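You operate a simulated robot arm through the tools that you are given. There is no shell and no other tool.

You are at the controls of a simulated two-armed robot. One attempt, no reset.

JOB
Stain the top of the bridge with the tint that the shade card names.
Fine: use the brush and put it back; the palette lid ends shut; the bridge stays on its cast. Where these are worked on the way, their far stop is far enough and under half their travel is too little: palette lid. A coat counts when it lies all over at full strength: go over it till it gets no stronger.

It is judged by the outcome, as a careful person would: the job done as asked, and still so three seconds after it is handed in. It fails if anything else is knocked over, pushed out of place, dropped, spilled or broken. Lids that push on must go on centred and level and be pressed home; caps that screw on are set level and turned clockwise until they are tight.

ROBOT AND FRAMES
Two 7-joint arms with fingered hands on one trunk that stands fixed in place. Base frame: the origin is at the foot of the trunk, x ahead of it, y to its left, z up; the work surface is at about z = 76. Readings come in cm, degrees, newtons and seconds.
The left shoulder is at [13.9, 17, 108.2], the right one opposite. With the tool pointing down near the work surface each hand reaches from about 42 to 84 cm from the base axis, measured 20 degrees to its own side. Payload 4 kg a hand.
The tool frame of a hand sits at the grasp point between the pads (the TCP): z along the fingers, y along the line on which they close. The tips reach 2.6 cm beyond it. Largest opening 13.2 cm; the body of the gripper starts 7.3 cm behind the TCP. The gripper is a hand of 4 fingers: y runs from the thumb to the fingers, the wrist lies at [0, 0, -22.4] in the tool frame, and closing takes about 1.5 s.
Orientation is that of the tool frame in the base frame, as a unit quaternion [w, x, y, z]. With the fingers straight down and closing along the base's y, the tool's x points along the base's -x, its y along +y and its z along -z.

CONTROLS
- The arms move only by the tool nudge_tool. It takes "left_moves", "right_moves" or both (then of equal length, played together; a hand with none holds still); each is a list of rows, each a list of 6 numbers: the shift along the tool's x, y, z in cm, then the turn, a rotation vector about the tool's x, y, z in degrees. In form: [[tx, ty, tz, ax, ay, az], ...]. A call has 1 to 20 rows; each row shifts and turns the commanded pose from where the row before left it, along the tool's axes as they then stand. "left_fingers" and "right_fingers" are, for a hand that has rows, the finger opening in cm, from 0 to 13.2, set as the call begins (left out, the last holds). Each row takes 0.2 s and may step no farther than 5 cm and 8.6 degrees from the row before; otherwise, or with a gripper value out of range, the whole call is refused. A pose out of reach is approached as far as the arm can. The call stops where the force on the tool passes 40 N (or 10 N more than at its start, if that is more) or the arm is blocked; 0.2 s more then pass. Each finger travels about 10.8 cm/s and halts on what it meets, pressing with about 21 N; the grip force reading is that of the motor and also rises with nothing between the fingers. The clock runs only during rows and for 0.2 s after the last one: add rows that do not move to give the fingers time. The reply holds the time, the measured pose of the TCP, the force on the tool along the base axes, the opening and the grip force, in the units named above and with some noise, with the torque about the TCP (base axes, N m) and any sound that the robot's microphone picked up.
- Cameras (640 x 400 px; columns grow to the right, rows downward): "scene" is now at [25.09, 3.92, 127.73]; the picture's right is [0.42, -0.91, 0.00], its down [-0.35, -0.16, -0.92] and it looks along [0.84, 0.39, -0.39] (base axes); focal length 214 px, centre (320, 200). "left" rides on the left gripper at [-7.3, 0.6, -9.3] in its tool frame; the picture's right is [-0.08, -1.00, 0.00], its down [0.78, -0.06, -0.62] and it looks along [0.62, -0.05, 0.79] (tool axes); focal length 230 px, centre (320, 200). "right" rides on the right gripper at [7.3, 0.6, -9.4] in its tool frame; the picture's right is [-0.08, 1.00, 0.00], its down [-0.78, -0.06, -0.62] and it looks along [-0.61, -0.05, 0.79] (tool axes); focal length 230 px, centre (320, 200). There is no depth. A picture from a camera that has moved, and an enlarged one, comes with that camera's place and axes in the base frame and with its lens.
- capture(camera): a new picture of that camera. It takes no simulated time.
- move_column(by): slides the trunk up (or, below 0, down) by that many cm; the arms and the scene camera ride with it, the base frame stays. It gives what a move gives, with no picture.
- move_fingers(finger1, finger2, finger3, thumb_bend, hand): sets how far each is bent, from 0 (flat) to 1 (curled in); at 0.3 the hand is open as for a grip, at 0.7 the pads meet at the TCP. One left out holds its place. A second passes; each finger stops where it meets its share of the squeeze, and holds until it gets a number again. A gripper value or a shape takes the hand back. It gives what a move gives, with no picture; readings hold the bend of each and the force on the fingers (four entries, about 0 where the hand has none), thumb and palm.
- hand_shape(shape, hand): the hand has 4 fingers and takes this shape, open, in about a second: jaw (thumb against the fingers, like two jaws); tri (thumb and two fingers); tip (a fingertip pinch); poke (one finger out to press); point (the index stretched); flat (the hand flat); cup (the hand cupped); fist (a fist). The gripper value then closes the fingers along that shape, each until it touches; the sizes above hold for jaw. It gives what a move gives, with no picture.
- pan_tilt(pan, tilt): turns the head with the scene camera to pan (to the left, within 80 degrees either way) and tilt (down, from -29 to 69), counted from straight ahead of the robot. It gives what a move gives.
- zoom(camera, box): a new picture of the part [left, top, right, bottom] of that camera's present view, enlarged. It takes no simulated time.
- sign_off(): hands the job in; it is judged then, once.

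Nothing tells you positions but the pictures and the camera data. Unless the task says otherwise, let go and move clear before handing in.

The tools are called after "Emit:" by a JSON object that holds its "op" and its "data". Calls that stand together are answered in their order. nudge_tool: Moves the arms, as the interface text tells. Its arguments: {"type":"object","properties":{"left_moves":{"type":"array"},"left_fingers":{"type":"number"},"right_moves":{"type":"array"},"right_fingers":{"type":"number"}},"required":[]} The other tools are called the same way: move_column (by) slides the trunk up or down; hand_shape (shape, hand) gives the hand a shape; move_fingers (finger1, finger2, finger3, thumb_bend, hand) moves the fingers one by one; pan_tilt (pan, tilt) turns the head that bears the scene camera; capture (camera) takes a picture; zoom (camera, box) takes an enlarged picture of a part of a camera's view; sign_off () hands the job in.

At the start:

```text
t: 0.0
left_eef_pos: [42.74, 47.61, 123.14]
left_tcp_rot: [0.001, 0.001, 1.0, 0.001]
left_wrist_force: [-0.9, 0.2, 0.5]
left_ft_torque: [-0.03, 0.0, -0.02]
left_grip_width: 13.19
left_grip_force: 0.1
left_shape: jaw
left_bend: [0.3, 0.3, 0.3, 0.3]
left_finger forces: [0.0, 0.1, 0.1, 0.0, 0.1, 0.0]
right_eef_pos: [50.43, 3.73, 122.45]
right_tcp_rot: [0.0, 0.0, 1.0, -0.001]
right_wrist_force: [1.3, -0.5, -0.4]
right_ft_torque: [-0.01, -0.01, 0.0]
right_grip_width: 13.18
right_grip_force: 0.0
right_shape: jaw
right_bend: [0.3, 0.3, 0.3, 0.3]
right_finger forces: [0.1, 0.0, 0.1, 0.0, 0.0, 0.0]
trunk travel left (down, up): [-10.0, 25.1]
head pan, tilt: [25.0, 22.7]
```

scene: 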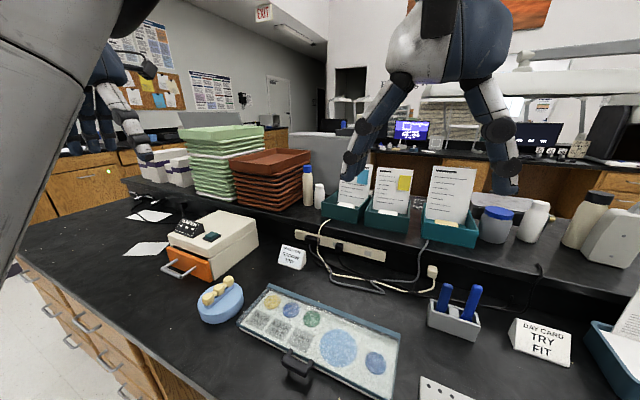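
right: 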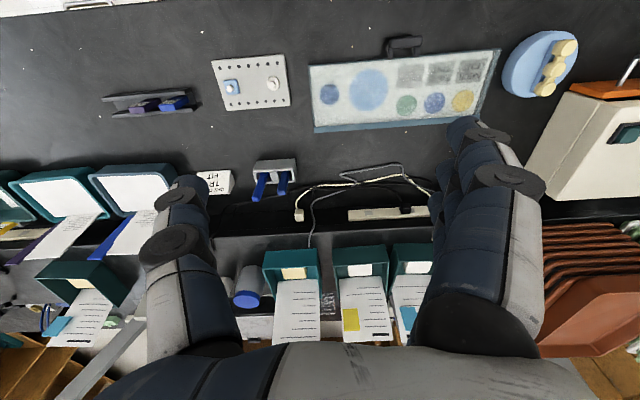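
left: 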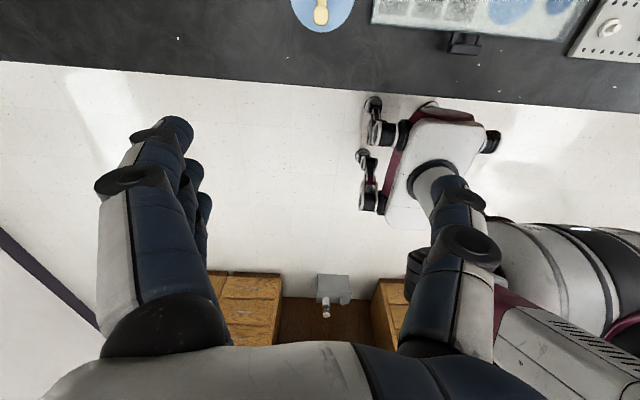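

I see a palette with a glass lid in front, a dental bridge on a blue cast to its left, brushes perhaps in a stand, and various cards. I'll look closer before moving.

Emit:
{"op": "zoom", "data": {"camera": "scene", "box": [180, 260, 420, 400]}}

Emit:
{"op": "zoom", "data": {"camera": "scene", "box": [400, 250, 640, 400]}}

Emit:
{"op": "zoom", "data": {"camera": "scene", "box": [120, 190, 320, 300]}}

Emit:
{"op": "zoom", "data": {"camera": "right", "box": [290, 20, 610, 150]}}

Emit:
{"op": "zoom", "data": {"camera": "right", "box": [80, 40, 320, 220]}}

Emit:
{"op": "zoom", "data": {"camera": "scene", "box": [300, 150, 500, 260]}}

```text
2.67 times, centred on (300, 330) of scene
camera zoom: at [25.09, 3.92, 127.73], right [0.42, -0.91, 0.0], down [-0.35, -0.16, -0.92], along [0.84, 0.39, -0.39], focal length 572 px, centre (373, -147)
```

zoom: 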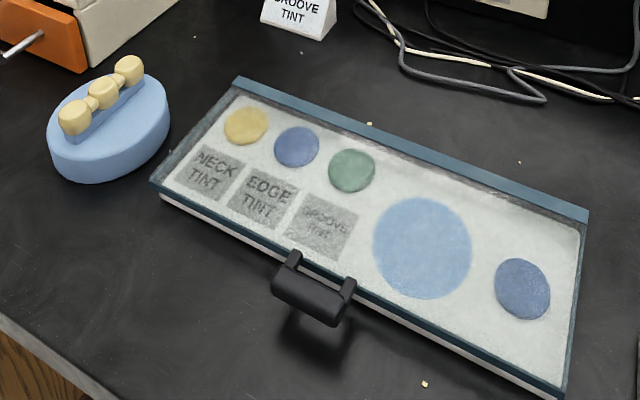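

```text
2.67 times, centred on (520, 325) of scene
camera zoom: at [25.09, 3.92, 127.73], right [0.42, -0.91, 0.0], down [-0.35, -0.16, -0.92], along [0.84, 0.39, -0.39], focal length 572 px, centre (-213, -133)
```

zoom: 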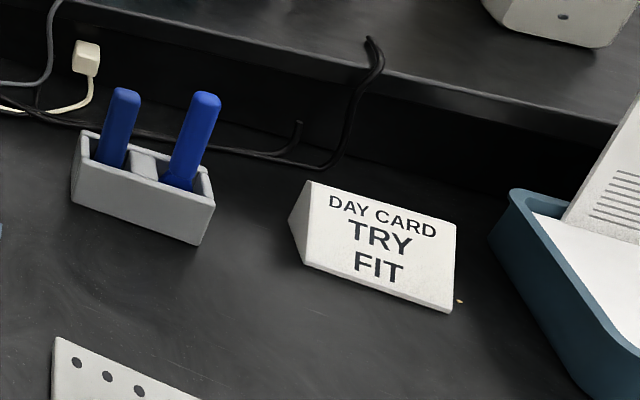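

```text
3.20 times, centred on (220, 245) of scene
camera zoom: at [25.09, 3.92, 127.73], right [0.42, -0.91, 0.0], down [-0.35, -0.16, -0.92], along [0.84, 0.39, -0.39], focal length 686 px, centre (640, 56)
```

zoom: 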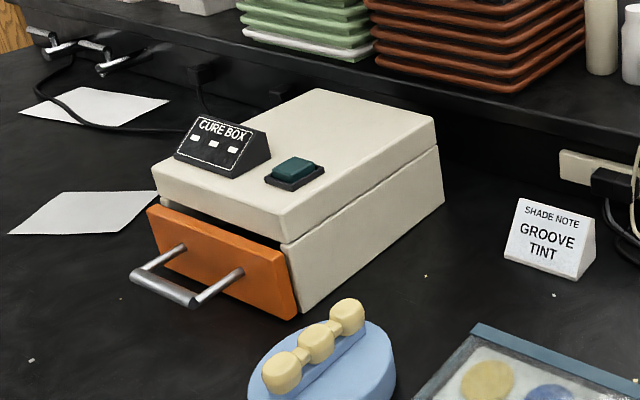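

```text
2.00 times, centred on (450, 85) of right
camera zoom: at [43.14, 4.25, 131.92], right [0.08, 1.0, 0.0], down [0.78, -0.06, 0.62], along [0.61, -0.05, -0.79], focal length 460 px, centre (60, 430)
```

zoom: 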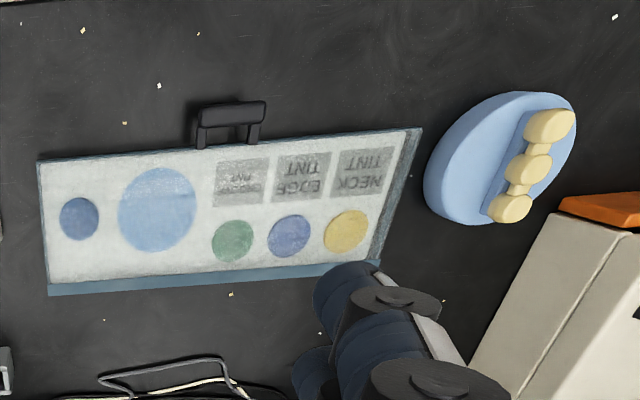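

```text
2.22 times, centred on (200, 130) of right
camera zoom: at [43.14, 4.25, 131.92], right [0.08, 1.0, 0.0], down [0.78, -0.06, 0.62], along [0.61, -0.05, -0.79], focal length 511 px, centre (587, 356)
```

zoom: 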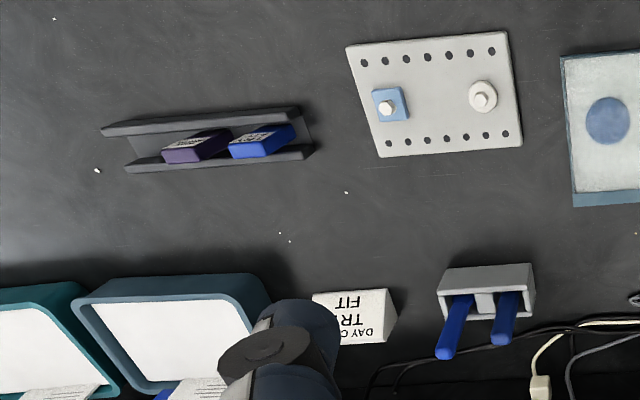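

```text
3.20 times, centred on (400, 205) of scene
camera zoom: at [25.09, 3.92, 127.73], right [0.42, -0.91, 0.0], down [-0.35, -0.16, -0.92], along [0.84, 0.39, -0.39], focal length 686 px, centre (64, 184)
```

zoom: 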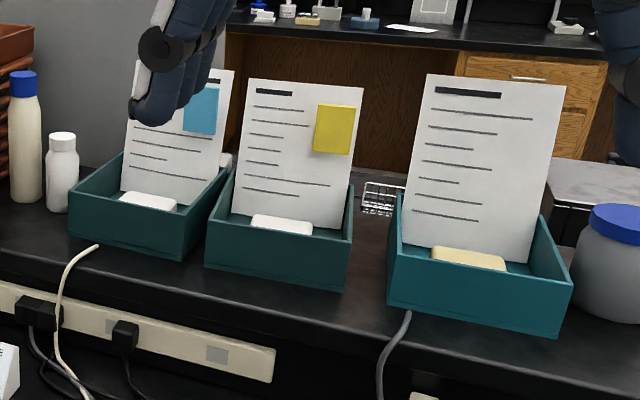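

The shade note reads GROOVE TINT, and on the palette the green well sits over the GROOVE label. The brush is probably one of the two blue handles in the grey stand near (73, -10), so I'll look at those more closely.

Emit:
{"op": "zoom", "data": {"camera": "right", "box": [240, 145, 310, 210]}}

Emit:
{"op": "zoom", "data": {"camera": "scene", "box": [410, 270, 500, 350]}}

Emit:
{"op": "zoom", "data": {"camera": "right", "box": [100, 80, 210, 130]}}

Emit:
{"op": "zoom", "data": {"camera": "scene", "box": [190, 265, 260, 330]}}

Emit:
{"op": "zoom", "data": {"camera": "right", "box": [380, 50, 510, 130]}}

Emit:
{"op": "pan_tilt", "data": {"pan": -15, "tilt": 35}}

Emit:
{"op": "capture", "data": {"camera": "scene"}}

```text
6.15 times, centred on (275, 178) of right
camera zoom: at [43.14, 4.25, 131.92], right [0.08, 1.0, 0.0], down [0.78, -0.06, 0.62], along [0.61, -0.05, -0.79], focal length 1416 px, centre (597, 338)
```

zoom: 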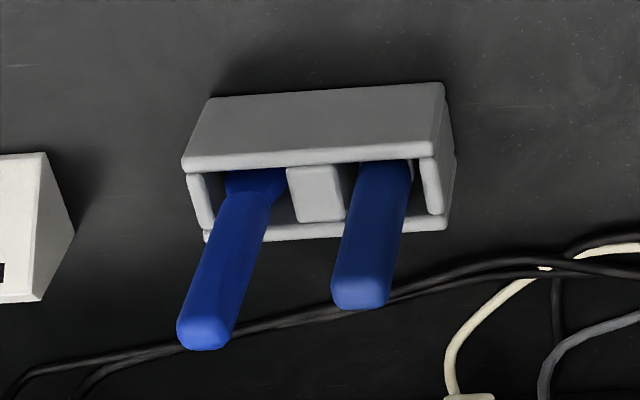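

```text
5.00 times, centred on (455, 310) of scene
camera zoom: at [25.09, 3.92, 127.73], right [0.42, -0.91, 0.0], down [-0.35, -0.16, -0.92], along [0.84, 0.39, -0.39], focal length 1072 px, centre (-355, -350)
```

zoom: 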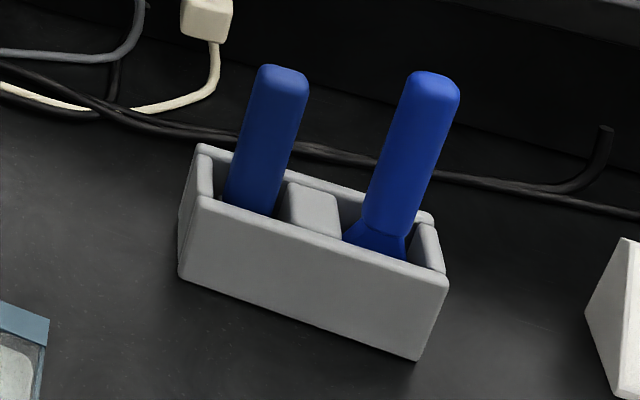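

```text
5.82 times, centred on (155, 105) of right
camera zoom: at [43.14, 4.25, 131.92], right [0.08, 1.0, 0.0], down [0.78, -0.06, 0.62], along [0.61, -0.05, -0.79], focal length 1339 px, centre (1280, 753)
```

zoom: 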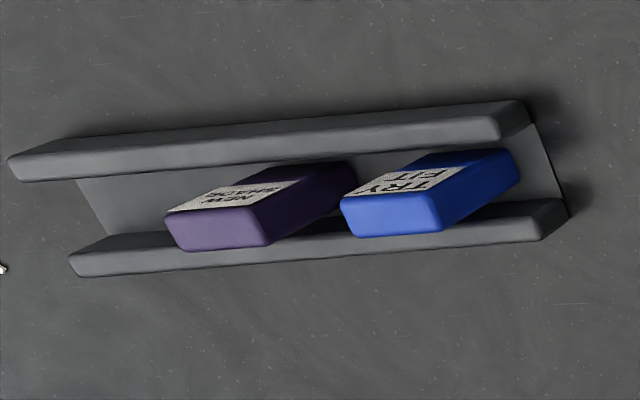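

```text
6.15 times, centred on (225, 298) of scene
camera zoom: at [25.09, 3.92, 127.73], right [0.42, -0.91, 0.0], down [-0.35, -0.16, -0.92], along [0.84, 0.39, -0.39], focal length 1320 px, centre (905, -400)
```

zoom: 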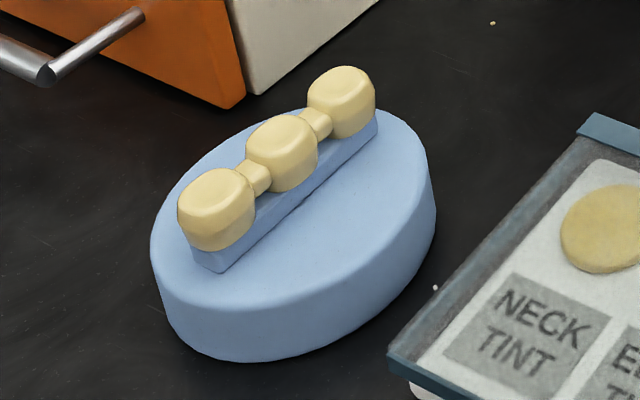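

```text
4.92 times, centred on (445, 90) of right
camera zoom: at [43.14, 4.25, 131.92], right [0.08, 1.0, 0.0], down [0.78, -0.06, 0.62], along [0.61, -0.05, -0.79], focal length 1133 px, centre (-295, 742)
```

zoom: 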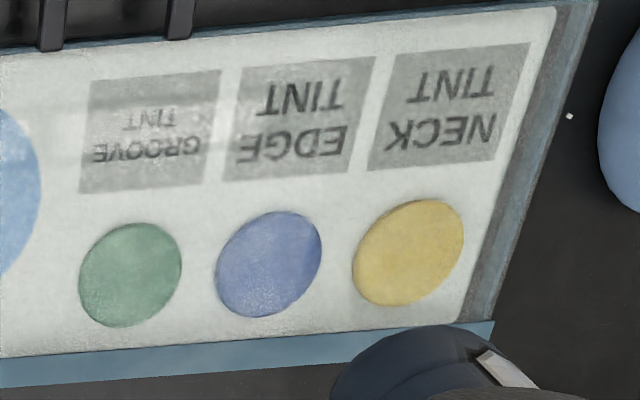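

```text
t: 1.1
left_eef_pos: [42.68, 47.49, 123.19]
left_tcp_rot: [0.001, 0.0, 1.0, 0.001]
left_wrist_force: [-0.8, -0.2, -0.1]
left_ft_torque: [-0.02, 0.0, -0.02]
left_grip_width: 13.15
left_grip_force: 0.1
left_shape: jaw
left_bend: [0.3, 0.3, 0.3, 0.3]
left_finger forces: [0.1, 0.1, 0.1, 0.0, 0.1, 0.0]
right_eef_pos: [50.42, 3.69, 122.43]
right_tcp_rot: [0.0, 0.0, 1.0, 0.0]
right_wrist_force: [-0.8, 0.4, 0.6]
right_ft_torque: [-0.01, -0.05, 0.03]
right_grip_width: 13.22
right_grip_force: 0.0
right_shape: jaw
right_bend: [0.3, 0.3, 0.3, 0.3]
right_finger forces: [0.0, 0.0, 0.0, 0.1, 0.1, 0.1]
trunk travel left (down, up): [-10.0, 25.1]
head pan, tilt: [-15.0, 35.0]
```

```text
taken
camera scene: at [25.2, -2.27, 125.79], right [-0.26, -0.97, 0.0], down [-0.55, 0.15, -0.82], along [0.79, -0.21, -0.57], focal length 214 px, centre (320, 200)
```

scene: 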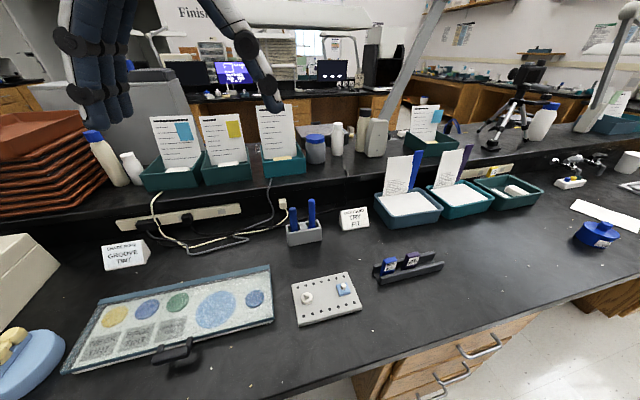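

The right-hand handle flares inside the stand while the left one stays straight, so one is likely a spatula or probe. I'll bring the right hand above the stand to look in from its camera.

Emit:
{"op": "nudge_tool", "data": {"right_moves": [[-1.92, -2.74, 2.88, 0, 0, 0], [-1.92, -2.74, 2.88, 0, 0, 0], [-1.92, -2.74, 2.88, 0, 0, 0], [-1.92, -2.74, 2.88, 0, 0, 0], [-1.92, -2.74, 2.88, 0, 0, 0], [0, 0, 0, 0, 0, 0]]}}

Emit:
{"op": "capture", "data": {"camera": "right"}}

Emit:
{"op": "zoom", "data": {"camera": "scene", "box": [270, 190, 340, 250]}}

```text
t: 2.5
left_eef_pos: [42.74, 47.57, 123.15]
left_tcp_rot: [0.001, 0.001, 1.0, 0.001]
left_wrist_force: [0.4, 0.2, -0.4]
left_ft_torque: [-0.01, -0.01, -0.02]
left_grip_width: 13.18
left_grip_force: 0.0
left_shape: jaw
left_bend: [0.3, 0.3, 0.3, 0.3]
left_finger forces: [0.1, 0.0, 0.0, 0.0, 0.0, 0.0]
right_eef_pos: [59.96, -10.12, 108.1]
right_tcp_rot: [0.0, -0.001, 1.0, 0.0]
right_wrist_force: [0.5, 0.0, -0.1]
right_ft_torque: [-0.01, 0.01, -0.01]
right_grip_width: 13.2
right_grip_force: 0.2
right_shape: jaw
right_bend: [0.3, 0.3, 0.3, 0.3]
right_finger forces: [0.1, 0.0, 0.0, 0.0, 0.0, 0.0]
trunk travel left (down, up): [-10.0, 25.1]
head pan, tilt: [-15.0, 35.0]
```

```text
taken
camera right: at [52.71, -9.44, 117.54], right [0.08, 1.0, 0.0], down [0.78, -0.06, 0.62], along [0.62, -0.05, -0.79], focal length 230 px, centre (320, 200)
```

right: 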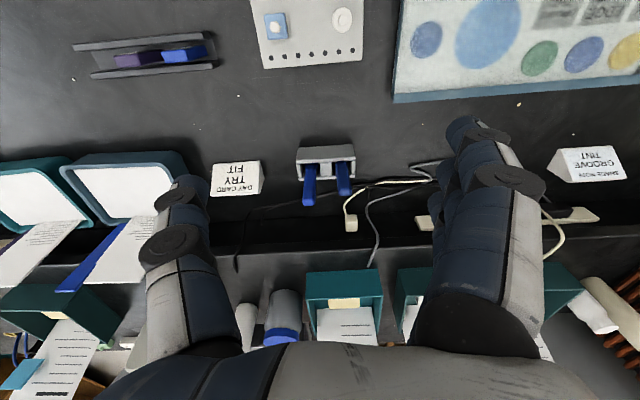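

```text
6.67 times, centred on (305, 220) of scene
camera zoom: at [25.15, -2.26, 125.81], right [-0.26, -0.97, 0.0], down [-0.55, 0.15, -0.82], along [0.79, -0.21, -0.57], focal length 1430 px, centre (420, 67)
```

zoom: 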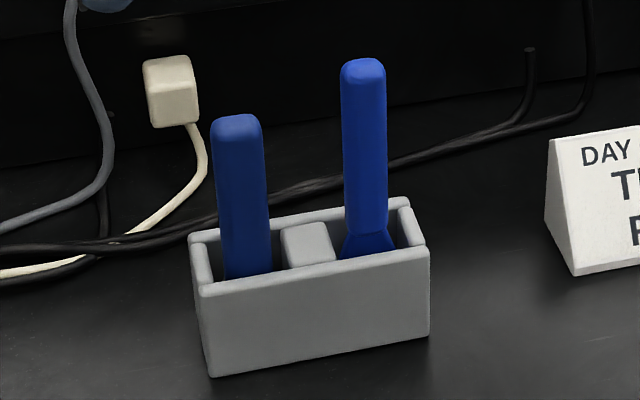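

Emit:
{"op": "zoom", "data": {"camera": "right", "box": [285, 135, 375, 215]}}

Emit:
{"op": "nudge_tool", "data": {"right_moves": [[-3, 0, -3, 0, 0, 0], [-3, 0, -3, 0, 0, 0], [-2, 0, -1, 0, 8, 0], [0, 0, 0, 0, 8, 0], [0, 0, 0, 0, 8, 0], [0, 0, 0, 0, 0, 0]]}}

Emit:
{"op": "capture", "data": {"camera": "right"}}

```text
5.00 times, centred on (330, 175) of right
camera zoom: at [52.71, -9.44, 117.54], right [0.08, 1.0, 0.0], down [0.78, -0.06, 0.62], along [0.62, -0.05, -0.79], focal length 1150 px, centre (270, 325)
```

zoom: 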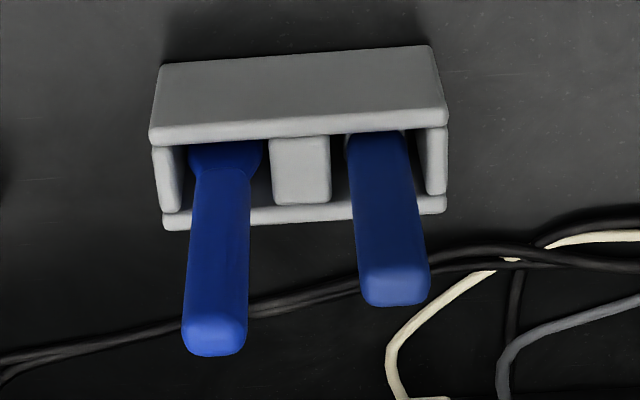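

```text
t: 3.9
left_eef_pos: [42.73, 47.47, 123.26]
left_tcp_rot: [0.001, 0.001, 1.0, -0.001]
left_wrist_force: [1.2, -0.4, -0.4]
left_ft_torque: [0.0, -0.01, -0.02]
left_grip_width: 13.18
left_grip_force: 0.0
left_shape: jaw
left_bend: [0.3, 0.3, 0.3, 0.3]
left_finger forces: [0.1, 0.1, 0.0, 0.1, 0.1, 0.0]
right_eef_pos: [65.85, -10.91, 114.55]
right_tcp_rot: [-0.13, 0.0, 0.992, -0.001]
right_wrist_force: [-0.2, -1.1, 0.5]
right_ft_torque: [0.0, 0.02, 0.0]
right_grip_width: 13.19
right_grip_force: 0.0
right_shape: jaw
right_bend: [0.3, 0.3, 0.3, 0.3]
right_finger forces: [0.0, 0.0, 0.0, 0.0, 0.0, 0.1]
right hand out of reach, approached as far as the arm can: row 4, 5
trunk travel left (down, up): [-10.0, 25.1]
head pan, tilt: [-15.0, 35.0]
```

```text
taken
camera right: at [61.23, -10.29, 125.59], right [0.08, 1.0, -0.02], down [0.92, -0.06, 0.39], along [0.39, -0.05, -0.92], focal length 230 px, centre (320, 200)
```

right: 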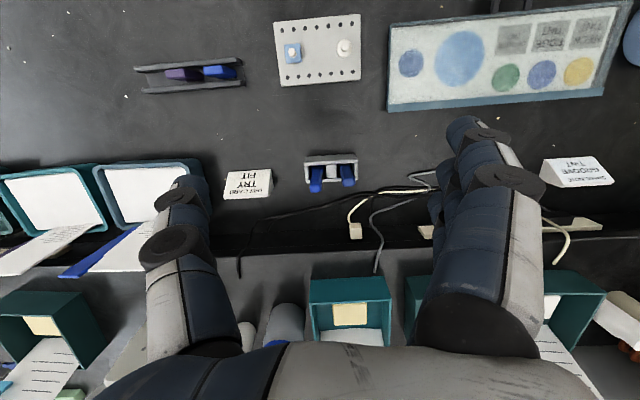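

Emit:
{"op": "zoom", "data": {"camera": "right", "box": [290, 140, 370, 200]}}

Emit:
{"op": "zoom", "data": {"camera": "right", "box": [380, 0, 640, 120]}}

```text
6.67 times, centred on (330, 170) of right
camera zoom: at [61.23, -10.29, 125.59], right [0.08, 1.0, -0.02], down [0.92, -0.06, 0.39], along [0.39, -0.05, -0.92], focal length 1534 px, centre (253, 400)
```

zoom: 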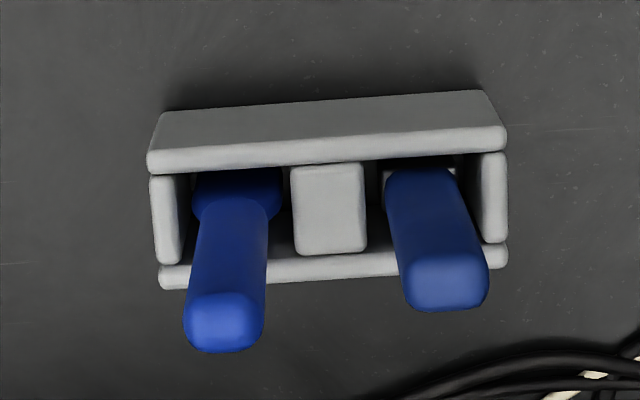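

```text
2.46 times, centred on (510, 60) of right
camera zoom: at [61.23, -10.29, 125.59], right [0.08, 1.0, -0.02], down [0.92, -0.06, 0.39], along [0.39, -0.05, -0.92], focal length 566 px, centre (-148, 545)
```

zoom: 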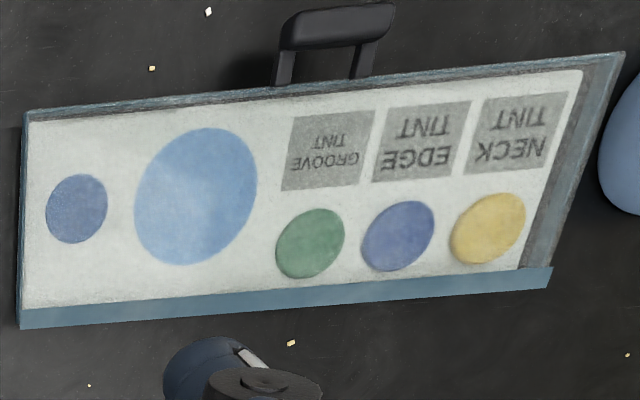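

One tool is at about (74.1, -7.2) with its top at z 88.6. The other is at (74.0, -12.75) with its top at z 90.7. I'll bring the right camera lower for a steeper, closer look at what sits below each handle.

Emit:
{"op": "nudge_tool", "data": {"right_moves": [[0, 0, 0, 0, -8, 0], [0, 0, 0, 0, -8, 0], [0, 0, 0, 0, -8, 0], [0.5, 0, 4, 0, 0, 0], [0.5, 0, 4, 0, 0, 0], [0.5, 0, 4, 0, 0, 0], [0.5, 0, 3, 0, 0, 0], [0, 0, 0, 0, 8, 0], [0, 0, 0, 0, 8, 0], [0, 0, 0, 0, 0, 0]]}}

Emit:
{"op": "capture", "data": {"camera": "right"}}

Emit:
{"op": "zoom", "data": {"camera": "right", "box": [280, 120, 400, 210]}}

```text
t: 6.1
left_eef_pos: [42.72, 47.48, 123.26]
left_tcp_rot: [0.001, 0.0, 1.0, -0.001]
left_wrist_force: [-0.7, 0.3, -0.8]
left_ft_torque: [0.0, -0.02, -0.01]
left_grip_width: 13.2
left_grip_force: 0.0
left_shape: jaw
left_bend: [0.3, 0.3, 0.3, 0.3]
left_finger forces: [0.0, 0.0, 0.0, 0.1, 0.0, 0.0]
right_eef_pos: [66.28, -11.04, 99.3]
right_tcp_rot: [-0.06, 0.001, 0.998, -0.001]
right_wrist_force: [0.4, 0.7, -0.2]
right_ft_torque: [0.02, 0.0, -0.06]
right_grip_width: 13.16
right_grip_force: 0.1
right_shape: jaw
right_bend: [0.3, 0.3, 0.3, 0.3]
right_finger forces: [0.0, 0.0, 0.0, 0.0, 0.1, 0.0]
trunk travel left (down, up): [-10.0, 25.1]
head pan, tilt: [-15.0, 35.0]
```

```text
taken
camera right: at [60.11, -10.4, 109.67], right [0.08, 1.0, -0.01], down [0.85, -0.06, 0.52], along [0.51, -0.05, -0.86], focal length 230 px, centre (320, 200)
```

right: 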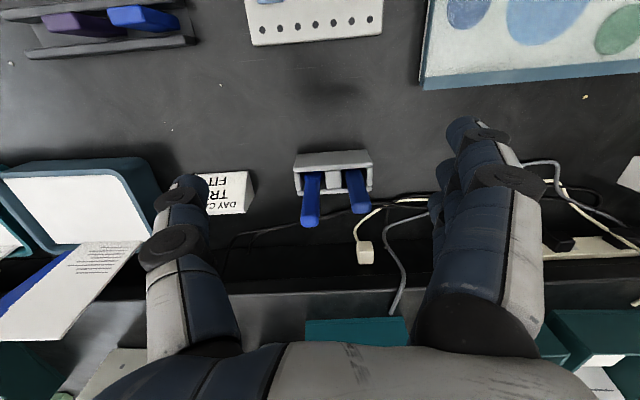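

```text
4.44 times, centred on (340, 165) of right
camera zoom: at [60.11, -10.4, 109.67], right [0.08, 1.0, -0.01], down [0.85, -0.06, 0.52], along [0.51, -0.05, -0.86], focal length 1022 px, centre (231, 356)
```

zoom: 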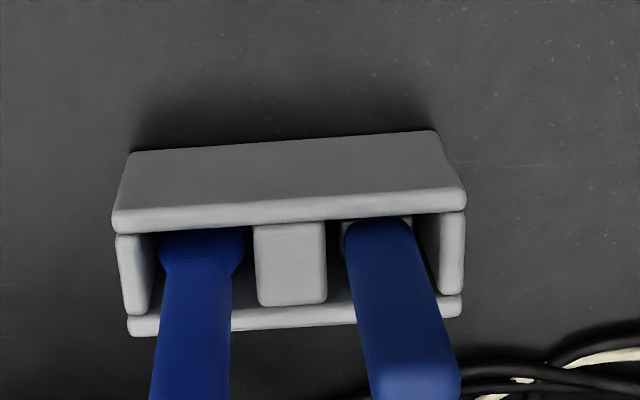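

The y+ tool has something light grey below its handle, and the y- one flares out in blue. I'll clear the right hand and use the left camera, which looks back toward the robot, to see into the stand from the far side.

Emit:
{"op": "nudge_tool", "data": {"right_moves": [[2.7, -2.8, -1.5, 0, 0, 0], [2.7, -2.8, -1.5, 0, 0, 0], [2.7, -2.8, -1.5, 0, 0, 0], [2.7, -2.8, -1.5, 0, 0, 0], [2.7, -2.8, -1.5, 0, 0, 0], [2.7, -2.8, -1.5, 0, -7, 0], [0, 0, 0, 0, 0, 0]]}}

Emit:
{"op": "nudge_tool", "data": {"left_moves": [[-1.87, -4.19, 1.32, 0, 0, 0], [-1.87, -4.19, 1.32, 0, 0, 0], [-1.87, -4.19, 1.32, 0, 0, 0], [-1.87, -4.19, 1.32, 0, 0, 0], [-1.87, -4.19, 1.32, 0, 0, 0], [-1.87, -4.19, 1.32, 0, 0, 0], [-1.87, -4.19, 1.32, 0, 0, 0], [-1.87, -4.19, 1.32, 0, 0, 0], [-1.87, -4.19, 1.32, 0, 0, 0], [-1.87, -4.19, 1.32, 0, 0, 0], [-1.87, -4.19, 1.32, 0, 0, 0], [-1.87, -4.19, 1.32, 0, 0, 0], [-1.87, -4.19, 1.32, 0, 0, 0], [0, 0, 0, 0, 0, 0]]}}

Emit:
{"op": "capture", "data": {"camera": "left"}}

Emit:
{"op": "capture", "data": {"camera": "scene"}}

```text
t: 7.7
left_eef_pos: [42.79, 47.59, 123.06]
left_tcp_rot: [0.0, 0.0, 1.0, 0.0]
left_wrist_force: [0.1, 0.5, -0.2]
left_ft_torque: [0.01, 0.01, -0.01]
left_grip_width: 13.19
left_grip_force: 0.0
left_shape: jaw
left_bend: [0.3, 0.3, 0.3, 0.3]
left_finger forces: [0.0, 0.0, 0.0, 0.0, 0.0, 0.1]
right_eef_pos: [51.28, -27.85, 110.28]
right_tcp_rot: [0.001, 0.001, 1.0, -0.002]
right_wrist_force: [0.5, 1.1, -0.4]
right_ft_torque: [-0.01, 0.01, 0.01]
right_grip_width: 13.2
right_grip_force: 0.1
right_shape: jaw
right_bend: [0.3, 0.3, 0.3, 0.3]
right_finger forces: [0.0, 0.0, 0.0, 0.0, 0.0, 0.0]
trunk travel left (down, up): [-10.0, 25.1]
head pan, tilt: [-15.0, 35.0]
```

```text
t: 10.9
left_eef_pos: [73.34, 3.98, 108.61]
left_tcp_rot: [0.004, -0.038, 0.999, -0.019]
left_wrist_force: [-0.3, 0.7, 0.5]
left_ft_torque: [-0.03, 0.01, -0.02]
left_grip_width: 13.18
left_grip_force: 0.1
left_shape: jaw
left_bend: [0.3, 0.3, 0.3, 0.3]
left_finger forces: [0.0, 0.0, 0.0, 0.0, 0.0, 0.1]
left hand out of reach, approached as far as the arm can: row 2, 3, 4, 5, 6, 7, 13
right_eef_pos: [51.34, -27.78, 110.32]
right_tcp_rot: [-0.001, 0.0, 1.0, -0.002]
right_wrist_force: [0.2, -0.5, 0.5]
right_ft_torque: [0.01, 0.01, 0.0]
right_grip_width: 13.2
right_grip_force: 0.1
right_shape: jaw
right_bend: [0.3, 0.3, 0.3, 0.3]
right_finger forces: [0.1, 0.1, 0.1, 0.1, 0.0, 0.0]
trunk travel left (down, up): [-10.0, 25.1]
head pan, tilt: [-15.0, 35.0]
stopped in row 14 (left hand): the arm was blocked; the commanded pose is now the measured one
```

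```text
taken
camera left: at [80.39, 5.37, 117.88], right [0.15, -0.99, 0.04], down [-0.78, -0.1, 0.61], along [-0.6, -0.12, -0.79], focal length 230 px, centre (320, 200)
```

left: 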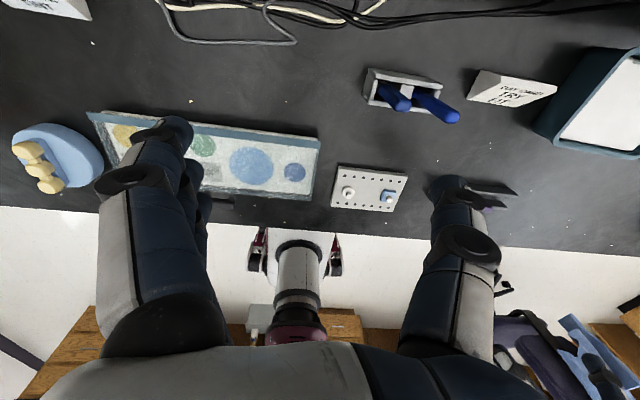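

```text
taken
camera scene: at [25.25, -2.22, 125.77], right [-0.26, -0.97, 0.0], down [-0.55, 0.15, -0.82], along [0.79, -0.21, -0.57], focal length 214 px, centre (320, 200)
```

scene: 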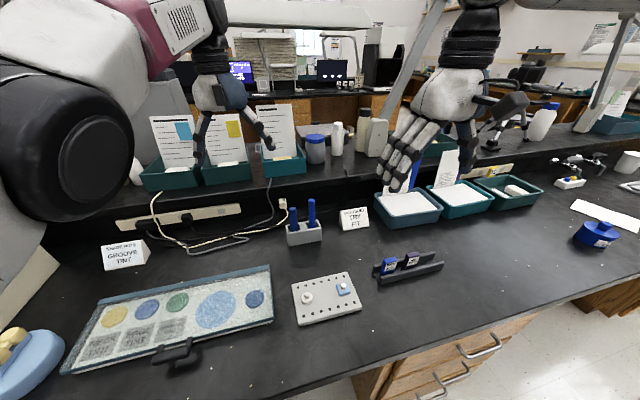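

Emit:
{"op": "zoom", "data": {"camera": "left", "box": [355, 55, 475, 135]}}

Emit:
{"op": "zoom", "data": {"camera": "left", "box": [80, 90, 340, 220]}}

```text
5.00 times, centred on (415, 95) of left
camera zoom: at [80.39, 5.37, 117.88], right [0.15, -0.99, 0.04], down [-0.78, -0.1, 0.61], along [-0.6, -0.12, -0.79], focal length 1150 px, centre (-155, 725)
```

zoom: 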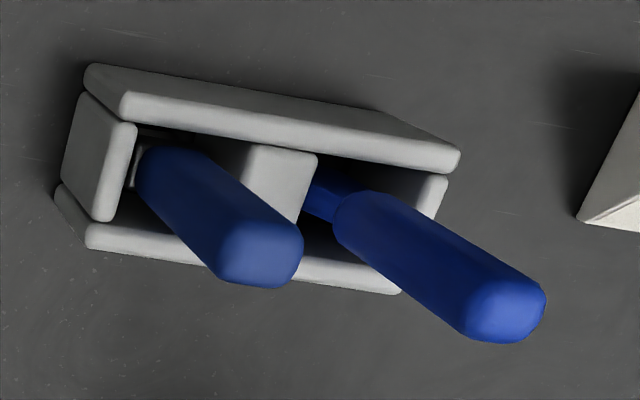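

```text
2.46 times, centred on (210, 155) of left
camera zoom: at [80.39, 5.37, 117.88], right [0.15, -0.99, 0.04], down [-0.78, -0.1, 0.61], along [-0.6, -0.12, -0.79], focal length 566 px, centre (591, 311)
```

zoom: 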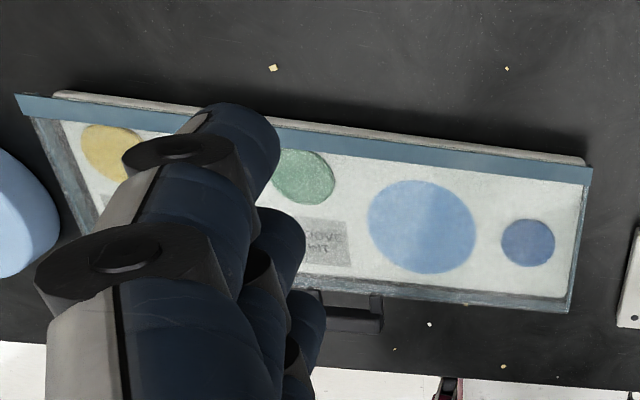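

The y+ tool (74.1, -7.2) shows a metallic ferrule ring below its handle, so I take it to be the brush. The y- tool has a flat blade. I'll bring the left hand lower and nearer and tilt it with the wrist back, so it can reach the stand.

Emit:
{"op": "nudge_tool", "data": {"left_moves": [[2.3, -1.5, 1.4, -0.5, 0.1, 1.1], [2.3, -1.5, 1.4, -0.5, 0.1, 1.1], [2.3, -1.5, 1.4, -0.5, 0.1, 1.1], [2.3, -1.5, 1.4, -0.5, 0.1, 1.1], [0, 0, 0, 0, -7.5, 0], [0, 0, 0, 0, -7.5, 0], [0, 0, 0, 0, -7.5, 0], [0, 0, 0, 0, -7.5, 0], [0, 0, 0, 0, 0, 0]]}}

Emit:
{"op": "capture", "data": {"camera": "left"}}

Emit:
{"op": "capture", "data": {"camera": "scene"}}

```text
t: 12.9
left_eef_pos: [64.26, -3.06, 103.11]
left_tcp_rot: [0.261, 0.004, 0.965, -0.001]
left_wrist_force: [-0.4, 0.5, 0.6]
left_ft_torque: [-0.01, -0.01, 0.03]
left_grip_width: 13.18
left_grip_force: 0.1
left_shape: jaw
left_bend: [0.3, 0.3, 0.3, 0.3]
left_finger forces: [0.0, 0.1, 0.0, 0.1, 0.0, 0.0]
right_eef_pos: [51.25, -27.89, 110.17]
right_tcp_rot: [0.001, 0.001, 1.0, -0.001]
right_wrist_force: [-0.2, 0.8, 0.5]
right_ft_torque: [-0.02, 0.01, -0.01]
right_grip_width: 13.19
right_grip_force: 0.1
right_shape: jaw
right_bend: [0.3, 0.3, 0.3, 0.3]
right_finger forces: [0.1, 0.0, 0.0, 0.0, 0.0, 0.1]
trunk travel left (down, up): [-10.0, 25.1]
head pan, tilt: [-15.0, 35.0]
```

```text
taken
camera left: at [65.73, -2.57, 114.7], right [0.06, -1.0, 0.04], down [-0.99, -0.05, 0.14], along [-0.14, -0.05, -0.99], focal length 230 px, centre (320, 200)
```

left: 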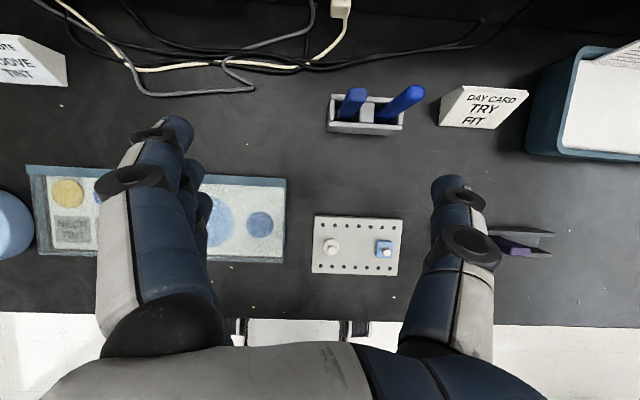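

```text
taken
camera scene: at [25.21, -2.26, 125.78], right [-0.26, -0.97, 0.0], down [-0.55, 0.15, -0.82], along [0.79, -0.21, -0.57], focal length 214 px, centre (320, 200)
```

scene: 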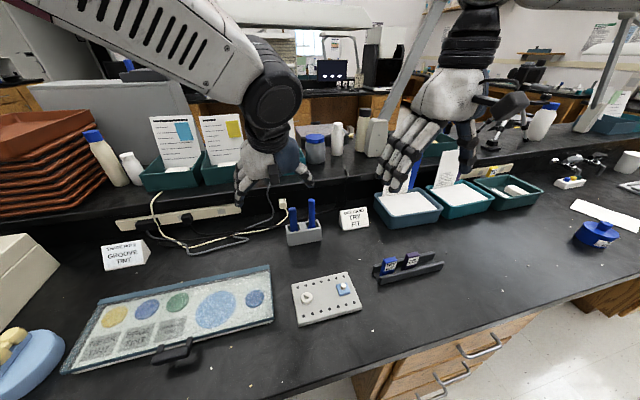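

Emit:
{"op": "zoom", "data": {"camera": "left", "box": [315, 75, 435, 145]}}

Emit:
{"op": "zoom", "data": {"camera": "left", "box": [20, 150, 300, 280]}}

Emit:
{"op": "zoom", "data": {"camera": "scene", "box": [60, 250, 290, 390]}}

```text
5.33 times, centred on (375, 110) of left
camera zoom: at [65.73, -2.57, 114.7], right [0.06, -1.0, 0.04], down [-0.99, -0.05, 0.14], along [-0.14, -0.05, -0.99], focal length 1227 px, centre (27, 680)
```

zoom: 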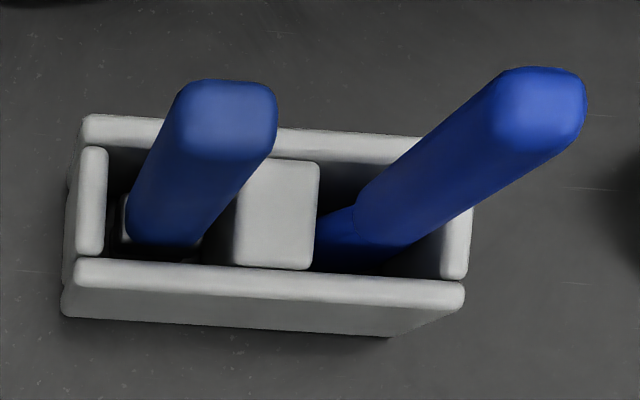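

```text
2.29 times, centred on (160, 215) of left
camera zoom: at [65.73, -2.57, 114.7], right [0.06, -1.0, 0.04], down [-0.99, -0.05, 0.14], along [-0.14, -0.05, -0.99], focal length 526 px, centre (686, 166)
```

zoom: 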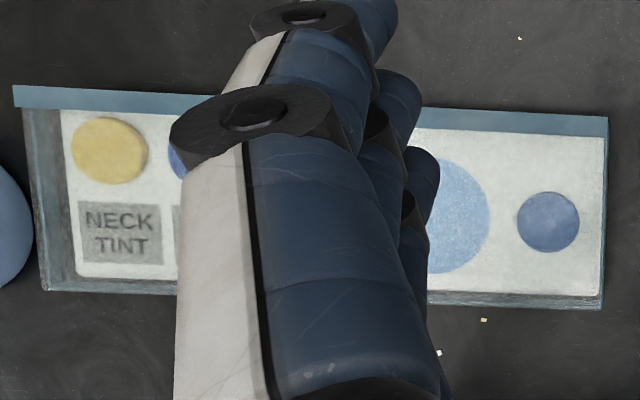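

```text
2.78 times, centred on (175, 320) of scene
camera zoom: at [25.21, -2.26, 125.78], right [-0.26, -0.97, 0.0], down [-0.55, 0.15, -0.82], along [0.79, -0.21, -0.57], focal length 597 px, centre (724, -134)
```

zoom: 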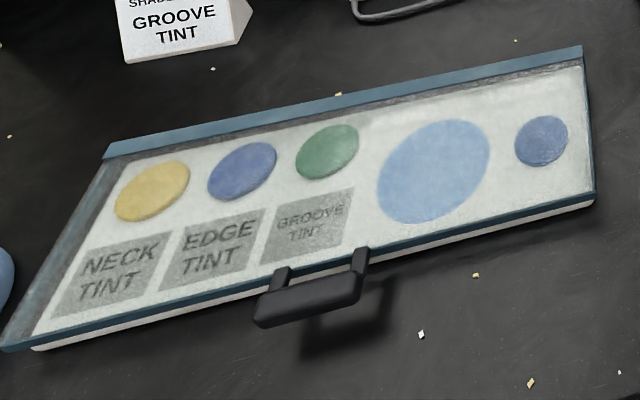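

The flat blade is the y- tool, so I'm going for the y+ one. I'll pre-position the left hand above its handle, with a 20 degree tilt and the fingers opened to 5 cm.

Emit:
{"op": "nudge_tool", "data": {"left_moves": [[0, 0, 0, 0, 5, 0], [0, 0, 0, 0, 5, 0], [-2.12, -1.45, 3.29, 0, 0, 0], [-2.12, -1.45, 3.29, 0, 0, 0], [-2.12, -1.45, 3.29, 0, 0, 0], [0, 0, 0, 0, 0, 0], [0, 0, 0, 0, 0, 0]], "left_fingers": 5}}

Emit:
{"op": "capture", "data": {"camera": "left"}}

Emit:
{"op": "zoom", "data": {"camera": "scene", "box": [250, 130, 370, 260]}}

Emit:
{"op": "capture", "data": {"camera": "right"}}

```text
t: 14.7
left_eef_pos: [75.92, -3.13, 98.51]
left_tcp_rot: [0.179, -0.04, 0.983, -0.025]
left_wrist_force: [0.7, 0.7, -0.2]
left_ft_torque: [0.02, 0.02, 0.02]
left_grip_width: 5.08
left_grip_force: 0.1
left_shape: jaw
left_bend: [0.73, 0.73, 0.73, 0.7]
left_finger forces: [0.1, 0.0, 0.1, 0.0, 0.0, 0.1]
right_eef_pos: [51.33, -27.73, 110.34]
right_tcp_rot: [0.001, 0.001, 1.0, -0.001]
right_wrist_force: [0.3, 0.1, 0.1]
right_ft_torque: [-0.04, 0.0, 0.02]
right_grip_width: 13.2
right_grip_force: 0.1
right_shape: jaw
right_bend: [0.3, 0.3, 0.3, 0.3]
right_finger forces: [0.1, 0.0, 0.0, 0.1, 0.0, 0.1]
trunk travel left (down, up): [-10.0, 25.1]
head pan, tilt: [-15.0, 35.0]
stopped in row 7 (left hand): the arm was blocked; the commanded pose is now the measured one
```

```text
taken
camera left: at [79.37, -1.61, 109.54], right [0.14, -0.99, 0.09], down [-0.95, -0.11, 0.31], along [-0.29, -0.13, -0.95], focal length 230 px, centre (320, 200)
```

left: 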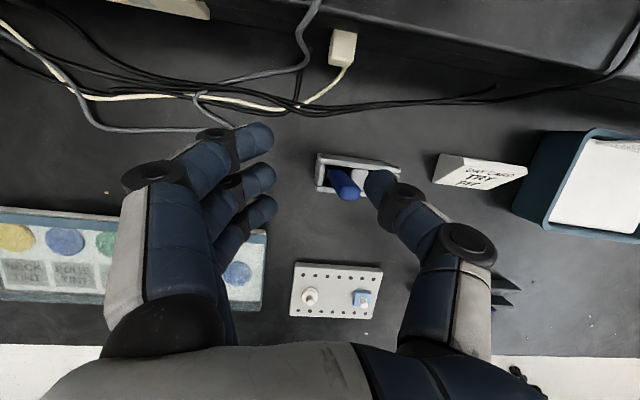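

```text
3.08 times, centred on (310, 195) of scene
camera zoom: at [25.17, -2.2, 125.8], right [-0.26, -0.97, 0.0], down [-0.55, 0.15, -0.82], along [0.79, -0.21, -0.57], focal length 660 px, centre (351, 215)
```

zoom: 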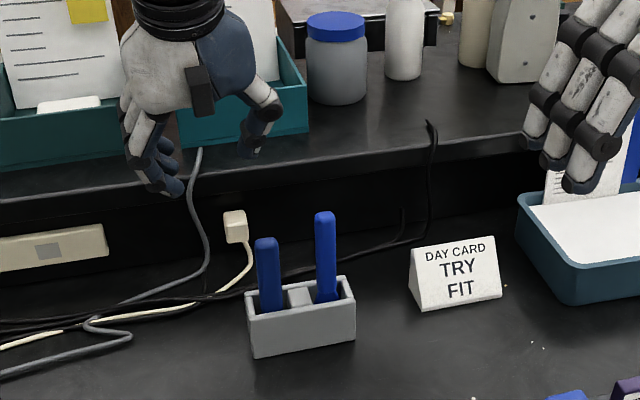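

```text
taken
camera right: at [43.97, -27.11, 119.76], right [0.08, 1.0, 0.0], down [0.78, -0.06, 0.62], along [0.62, -0.05, -0.79], focal length 230 px, centre (320, 200)
```

right: 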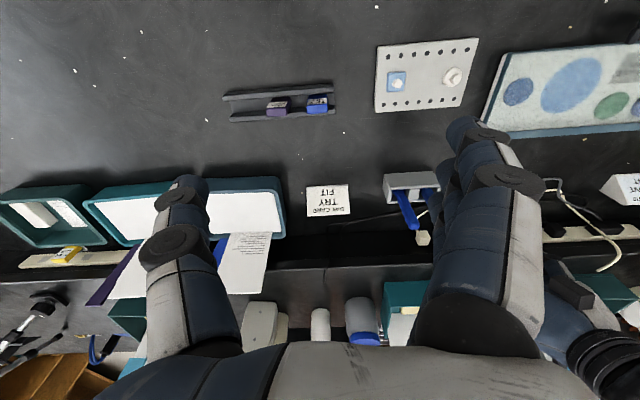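

The left arm was blocked short of the target, short mainly in -y, and no force shows at the tool. Something in the arm itself may be touching, so I'll look around with the head camera.

Emit:
{"op": "pan_tilt", "data": {"pan": 30, "tilt": 10}}

Emit:
{"op": "capture", "data": {"camera": "scene"}}

Emit:
{"op": "pan_tilt", "data": {"pan": 75, "tilt": 10}}

Emit:
{"op": "capture", "data": {"camera": "scene"}}

Emit:
{"op": "pan_tilt", "data": {"pan": 0, "tilt": 25}}

Emit:
{"op": "capture", "data": {"camera": "scene"}}

```text
t: 15.8
left_eef_pos: [76.02, -3.19, 98.44]
left_tcp_rot: [0.179, -0.039, 0.983, -0.025]
left_wrist_force: [-0.6, -0.2, -0.1]
left_ft_torque: [-0.01, 0.02, -0.03]
left_grip_width: 5.03
left_grip_force: 0.0
left_shape: jaw
left_bend: [0.73, 0.73, 0.73, 0.7]
left_finger forces: [0.0, 0.0, 0.0, 0.1, 0.0, 0.0]
right_eef_pos: [51.16, -27.81, 110.33]
right_tcp_rot: [0.0, 0.001, 1.0, -0.001]
right_wrist_force: [-0.4, -0.1, 0.9]
right_ft_torque: [-0.02, 0.01, 0.02]
right_grip_width: 13.21
right_grip_force: 0.0
right_shape: jaw
right_bend: [0.3, 0.3, 0.3, 0.3]
right_finger forces: [0.0, 0.1, 0.0, 0.1, 0.0, 0.0]
trunk travel left (down, up): [-10.0, 25.1]
head pan, tilt: [30.0, 10.0]
```

```text
taken
camera scene: at [24.75, 4.65, 129.79], right [0.5, -0.87, 0.0], down [-0.15, -0.09, -0.98], along [0.85, 0.49, -0.17], focal length 214 px, centre (320, 200)
```

scene: 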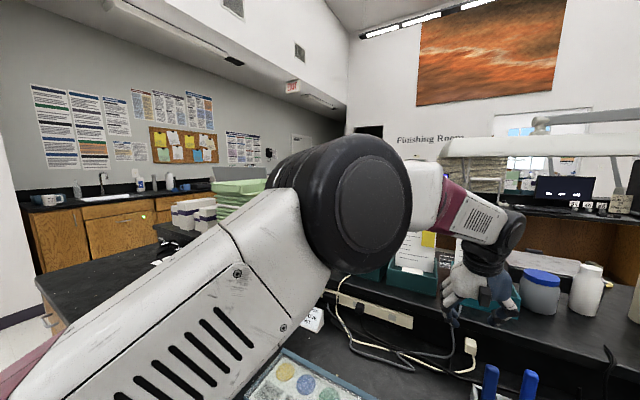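

```text
t: 16.9
left_eef_pos: [75.99, -3.27, 98.4]
left_tcp_rot: [0.179, -0.039, 0.983, -0.026]
left_wrist_force: [0.1, 0.0, 1.5]
left_ft_torque: [0.01, 0.0, -0.03]
left_grip_width: 5.04
left_grip_force: 0.0
left_shape: jaw
left_bend: [0.73, 0.73, 0.73, 0.7]
left_finger forces: [0.0, 0.0, 0.0, 0.0, 0.0, 0.1]
right_eef_pos: [51.28, -27.8, 110.3]
right_tcp_rot: [0.001, 0.0, 1.0, -0.002]
right_wrist_force: [-0.9, -0.5, -0.7]
right_ft_torque: [-0.02, 0.0, -0.03]
right_grip_width: 13.2
right_grip_force: 0.1
right_shape: jaw
right_bend: [0.3, 0.3, 0.3, 0.3]
right_finger forces: [0.0, 0.0, 0.0, 0.0, 0.0, 0.1]
trunk travel left (down, up): [-10.0, 25.1]
head pan, tilt: [75.0, 10.0]
```

```text
taken
camera scene: at [19.11, 8.98, 129.8], right [0.97, -0.26, 0.0], down [-0.05, -0.17, -0.98], along [0.26, 0.95, -0.17], focal length 214 px, centre (320, 200)
```

scene: 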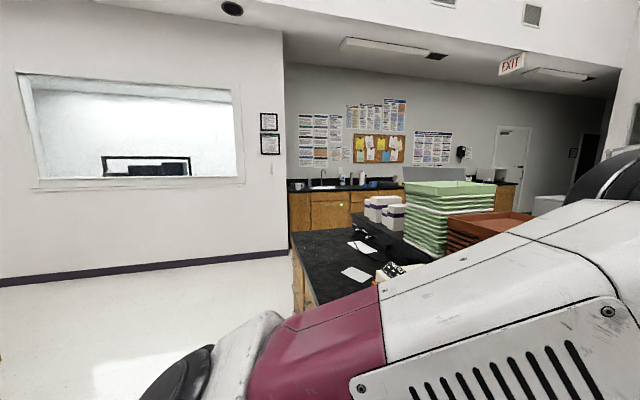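

```text
t: 18.4
left_eef_pos: [75.99, -3.09, 98.33]
left_tcp_rot: [0.178, -0.039, 0.983, -0.025]
left_wrist_force: [0.1, 0.1, -0.6]
left_ft_torque: [-0.02, 0.01, 0.01]
left_grip_width: 5.05
left_grip_force: 0.0
left_shape: jaw
left_bend: [0.73, 0.73, 0.73, 0.7]
left_finger forces: [0.0, 0.0, 0.0, 0.0, 0.0, 0.1]
right_eef_pos: [51.26, -27.92, 110.28]
right_tcp_rot: [0.001, 0.001, 1.0, -0.001]
right_wrist_force: [0.4, -1.0, 0.1]
right_ft_torque: [0.01, 0.0, -0.03]
right_grip_width: 13.21
right_grip_force: 0.0
right_shape: jaw
right_bend: [0.3, 0.3, 0.3, 0.3]
right_finger forces: [0.0, 0.0, 0.0, 0.1, 0.0, 0.1]
trunk travel left (down, up): [-10.0, 25.1]
head pan, tilt: [0.0, 25.0]
```

```text
taken
camera scene: at [25.9, 0.01, 127.37], right [0.0, -1.0, 0.0], down [-0.42, 0.0, -0.91], along [0.91, 0.0, -0.42], focal length 214 px, centre (320, 200)
```

scene: 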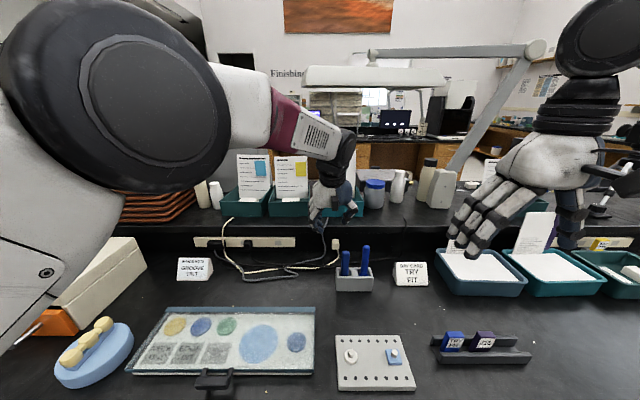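

The left elbow rides high beside the head, so the upper arm is probably touching it as it swings inward. I'll raise the trunk so the arm reaches downward and straighter, and back the left hand off a bit first.

Emit:
{"op": "nudge_tool", "data": {"left_moves": [[2, 1.5, -1, 0, 0, 0], [2, 1.5, -1, 0, 0, 0], [0, 0, 0, 0, 0, 0]]}}

Emit:
{"op": "move_column", "data": {"by": 15}}

Emit:
{"op": "capture", "data": {"camera": "scene"}}

```text
t: 19.2
left_eef_pos: [71.48, -0.16, 98.66]
left_tcp_rot: [0.176, -0.044, 0.983, -0.029]
left_wrist_force: [-0.5, 0.2, 0.6]
left_ft_torque: [0.0, 0.02, 0.02]
left_grip_width: 5.05
left_grip_force: 0.0
left_shape: jaw
left_bend: [0.73, 0.73, 0.73, 0.7]
left_finger forces: [0.0, 0.0, 0.1, 0.0, 0.0, 0.0]
right_eef_pos: [51.27, -27.87, 110.23]
right_tcp_rot: [0.0, 0.001, 1.0, 0.0]
right_wrist_force: [0.5, -0.5, -0.4]
right_ft_torque: [0.0, 0.0, -0.02]
right_grip_width: 13.2
right_grip_force: 0.2
right_shape: jaw
right_bend: [0.3, 0.3, 0.3, 0.3]
right_finger forces: [0.0, 0.0, 0.1, 0.0, 0.0, 0.0]
trunk travel left (down, up): [-10.0, 25.1]
head pan, tilt: [0.0, 25.0]
```

```text
t: 20.9
left_eef_pos: [72.91, 3.3, 115.46]
left_tcp_rot: [0.183, -0.073, 0.979, -0.042]
left_wrist_force: [0.7, 0.0, -0.6]
left_ft_torque: [-0.03, -0.03, -0.02]
left_grip_width: 5.03
left_grip_force: 0.1
left_shape: jaw
left_bend: [0.73, 0.73, 0.73, 0.7]
left_finger forces: [0.0, 0.1, 0.0, 0.1, 0.1, 0.1]
right_eef_pos: [51.26, -27.81, 125.21]
right_tcp_rot: [0.001, 0.001, 1.0, 0.0]
right_wrist_force: [0.5, -0.1, 0.6]
right_ft_torque: [0.01, 0.03, -0.01]
right_grip_width: 13.2
right_grip_force: 0.0
right_shape: jaw
right_bend: [0.3, 0.3, 0.3, 0.3]
right_finger forces: [0.0, 0.1, 0.0, 0.1, 0.0, 0.1]
trunk travel left (down, up): [-25.0, 10.1]
head pan, tilt: [0.0, 25.0]
```

```text
taken
camera scene: at [14.32, 0.02, 143.28], right [0.0, -1.0, 0.0], down [-0.42, 0.0, -0.91], along [0.91, 0.0, -0.42], focal length 214 px, centre (320, 200)
```

scene: 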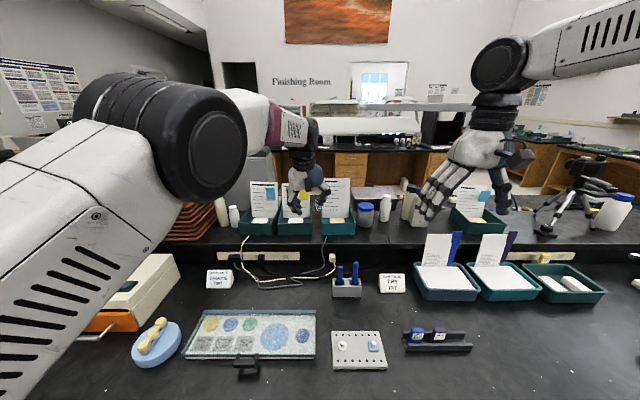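

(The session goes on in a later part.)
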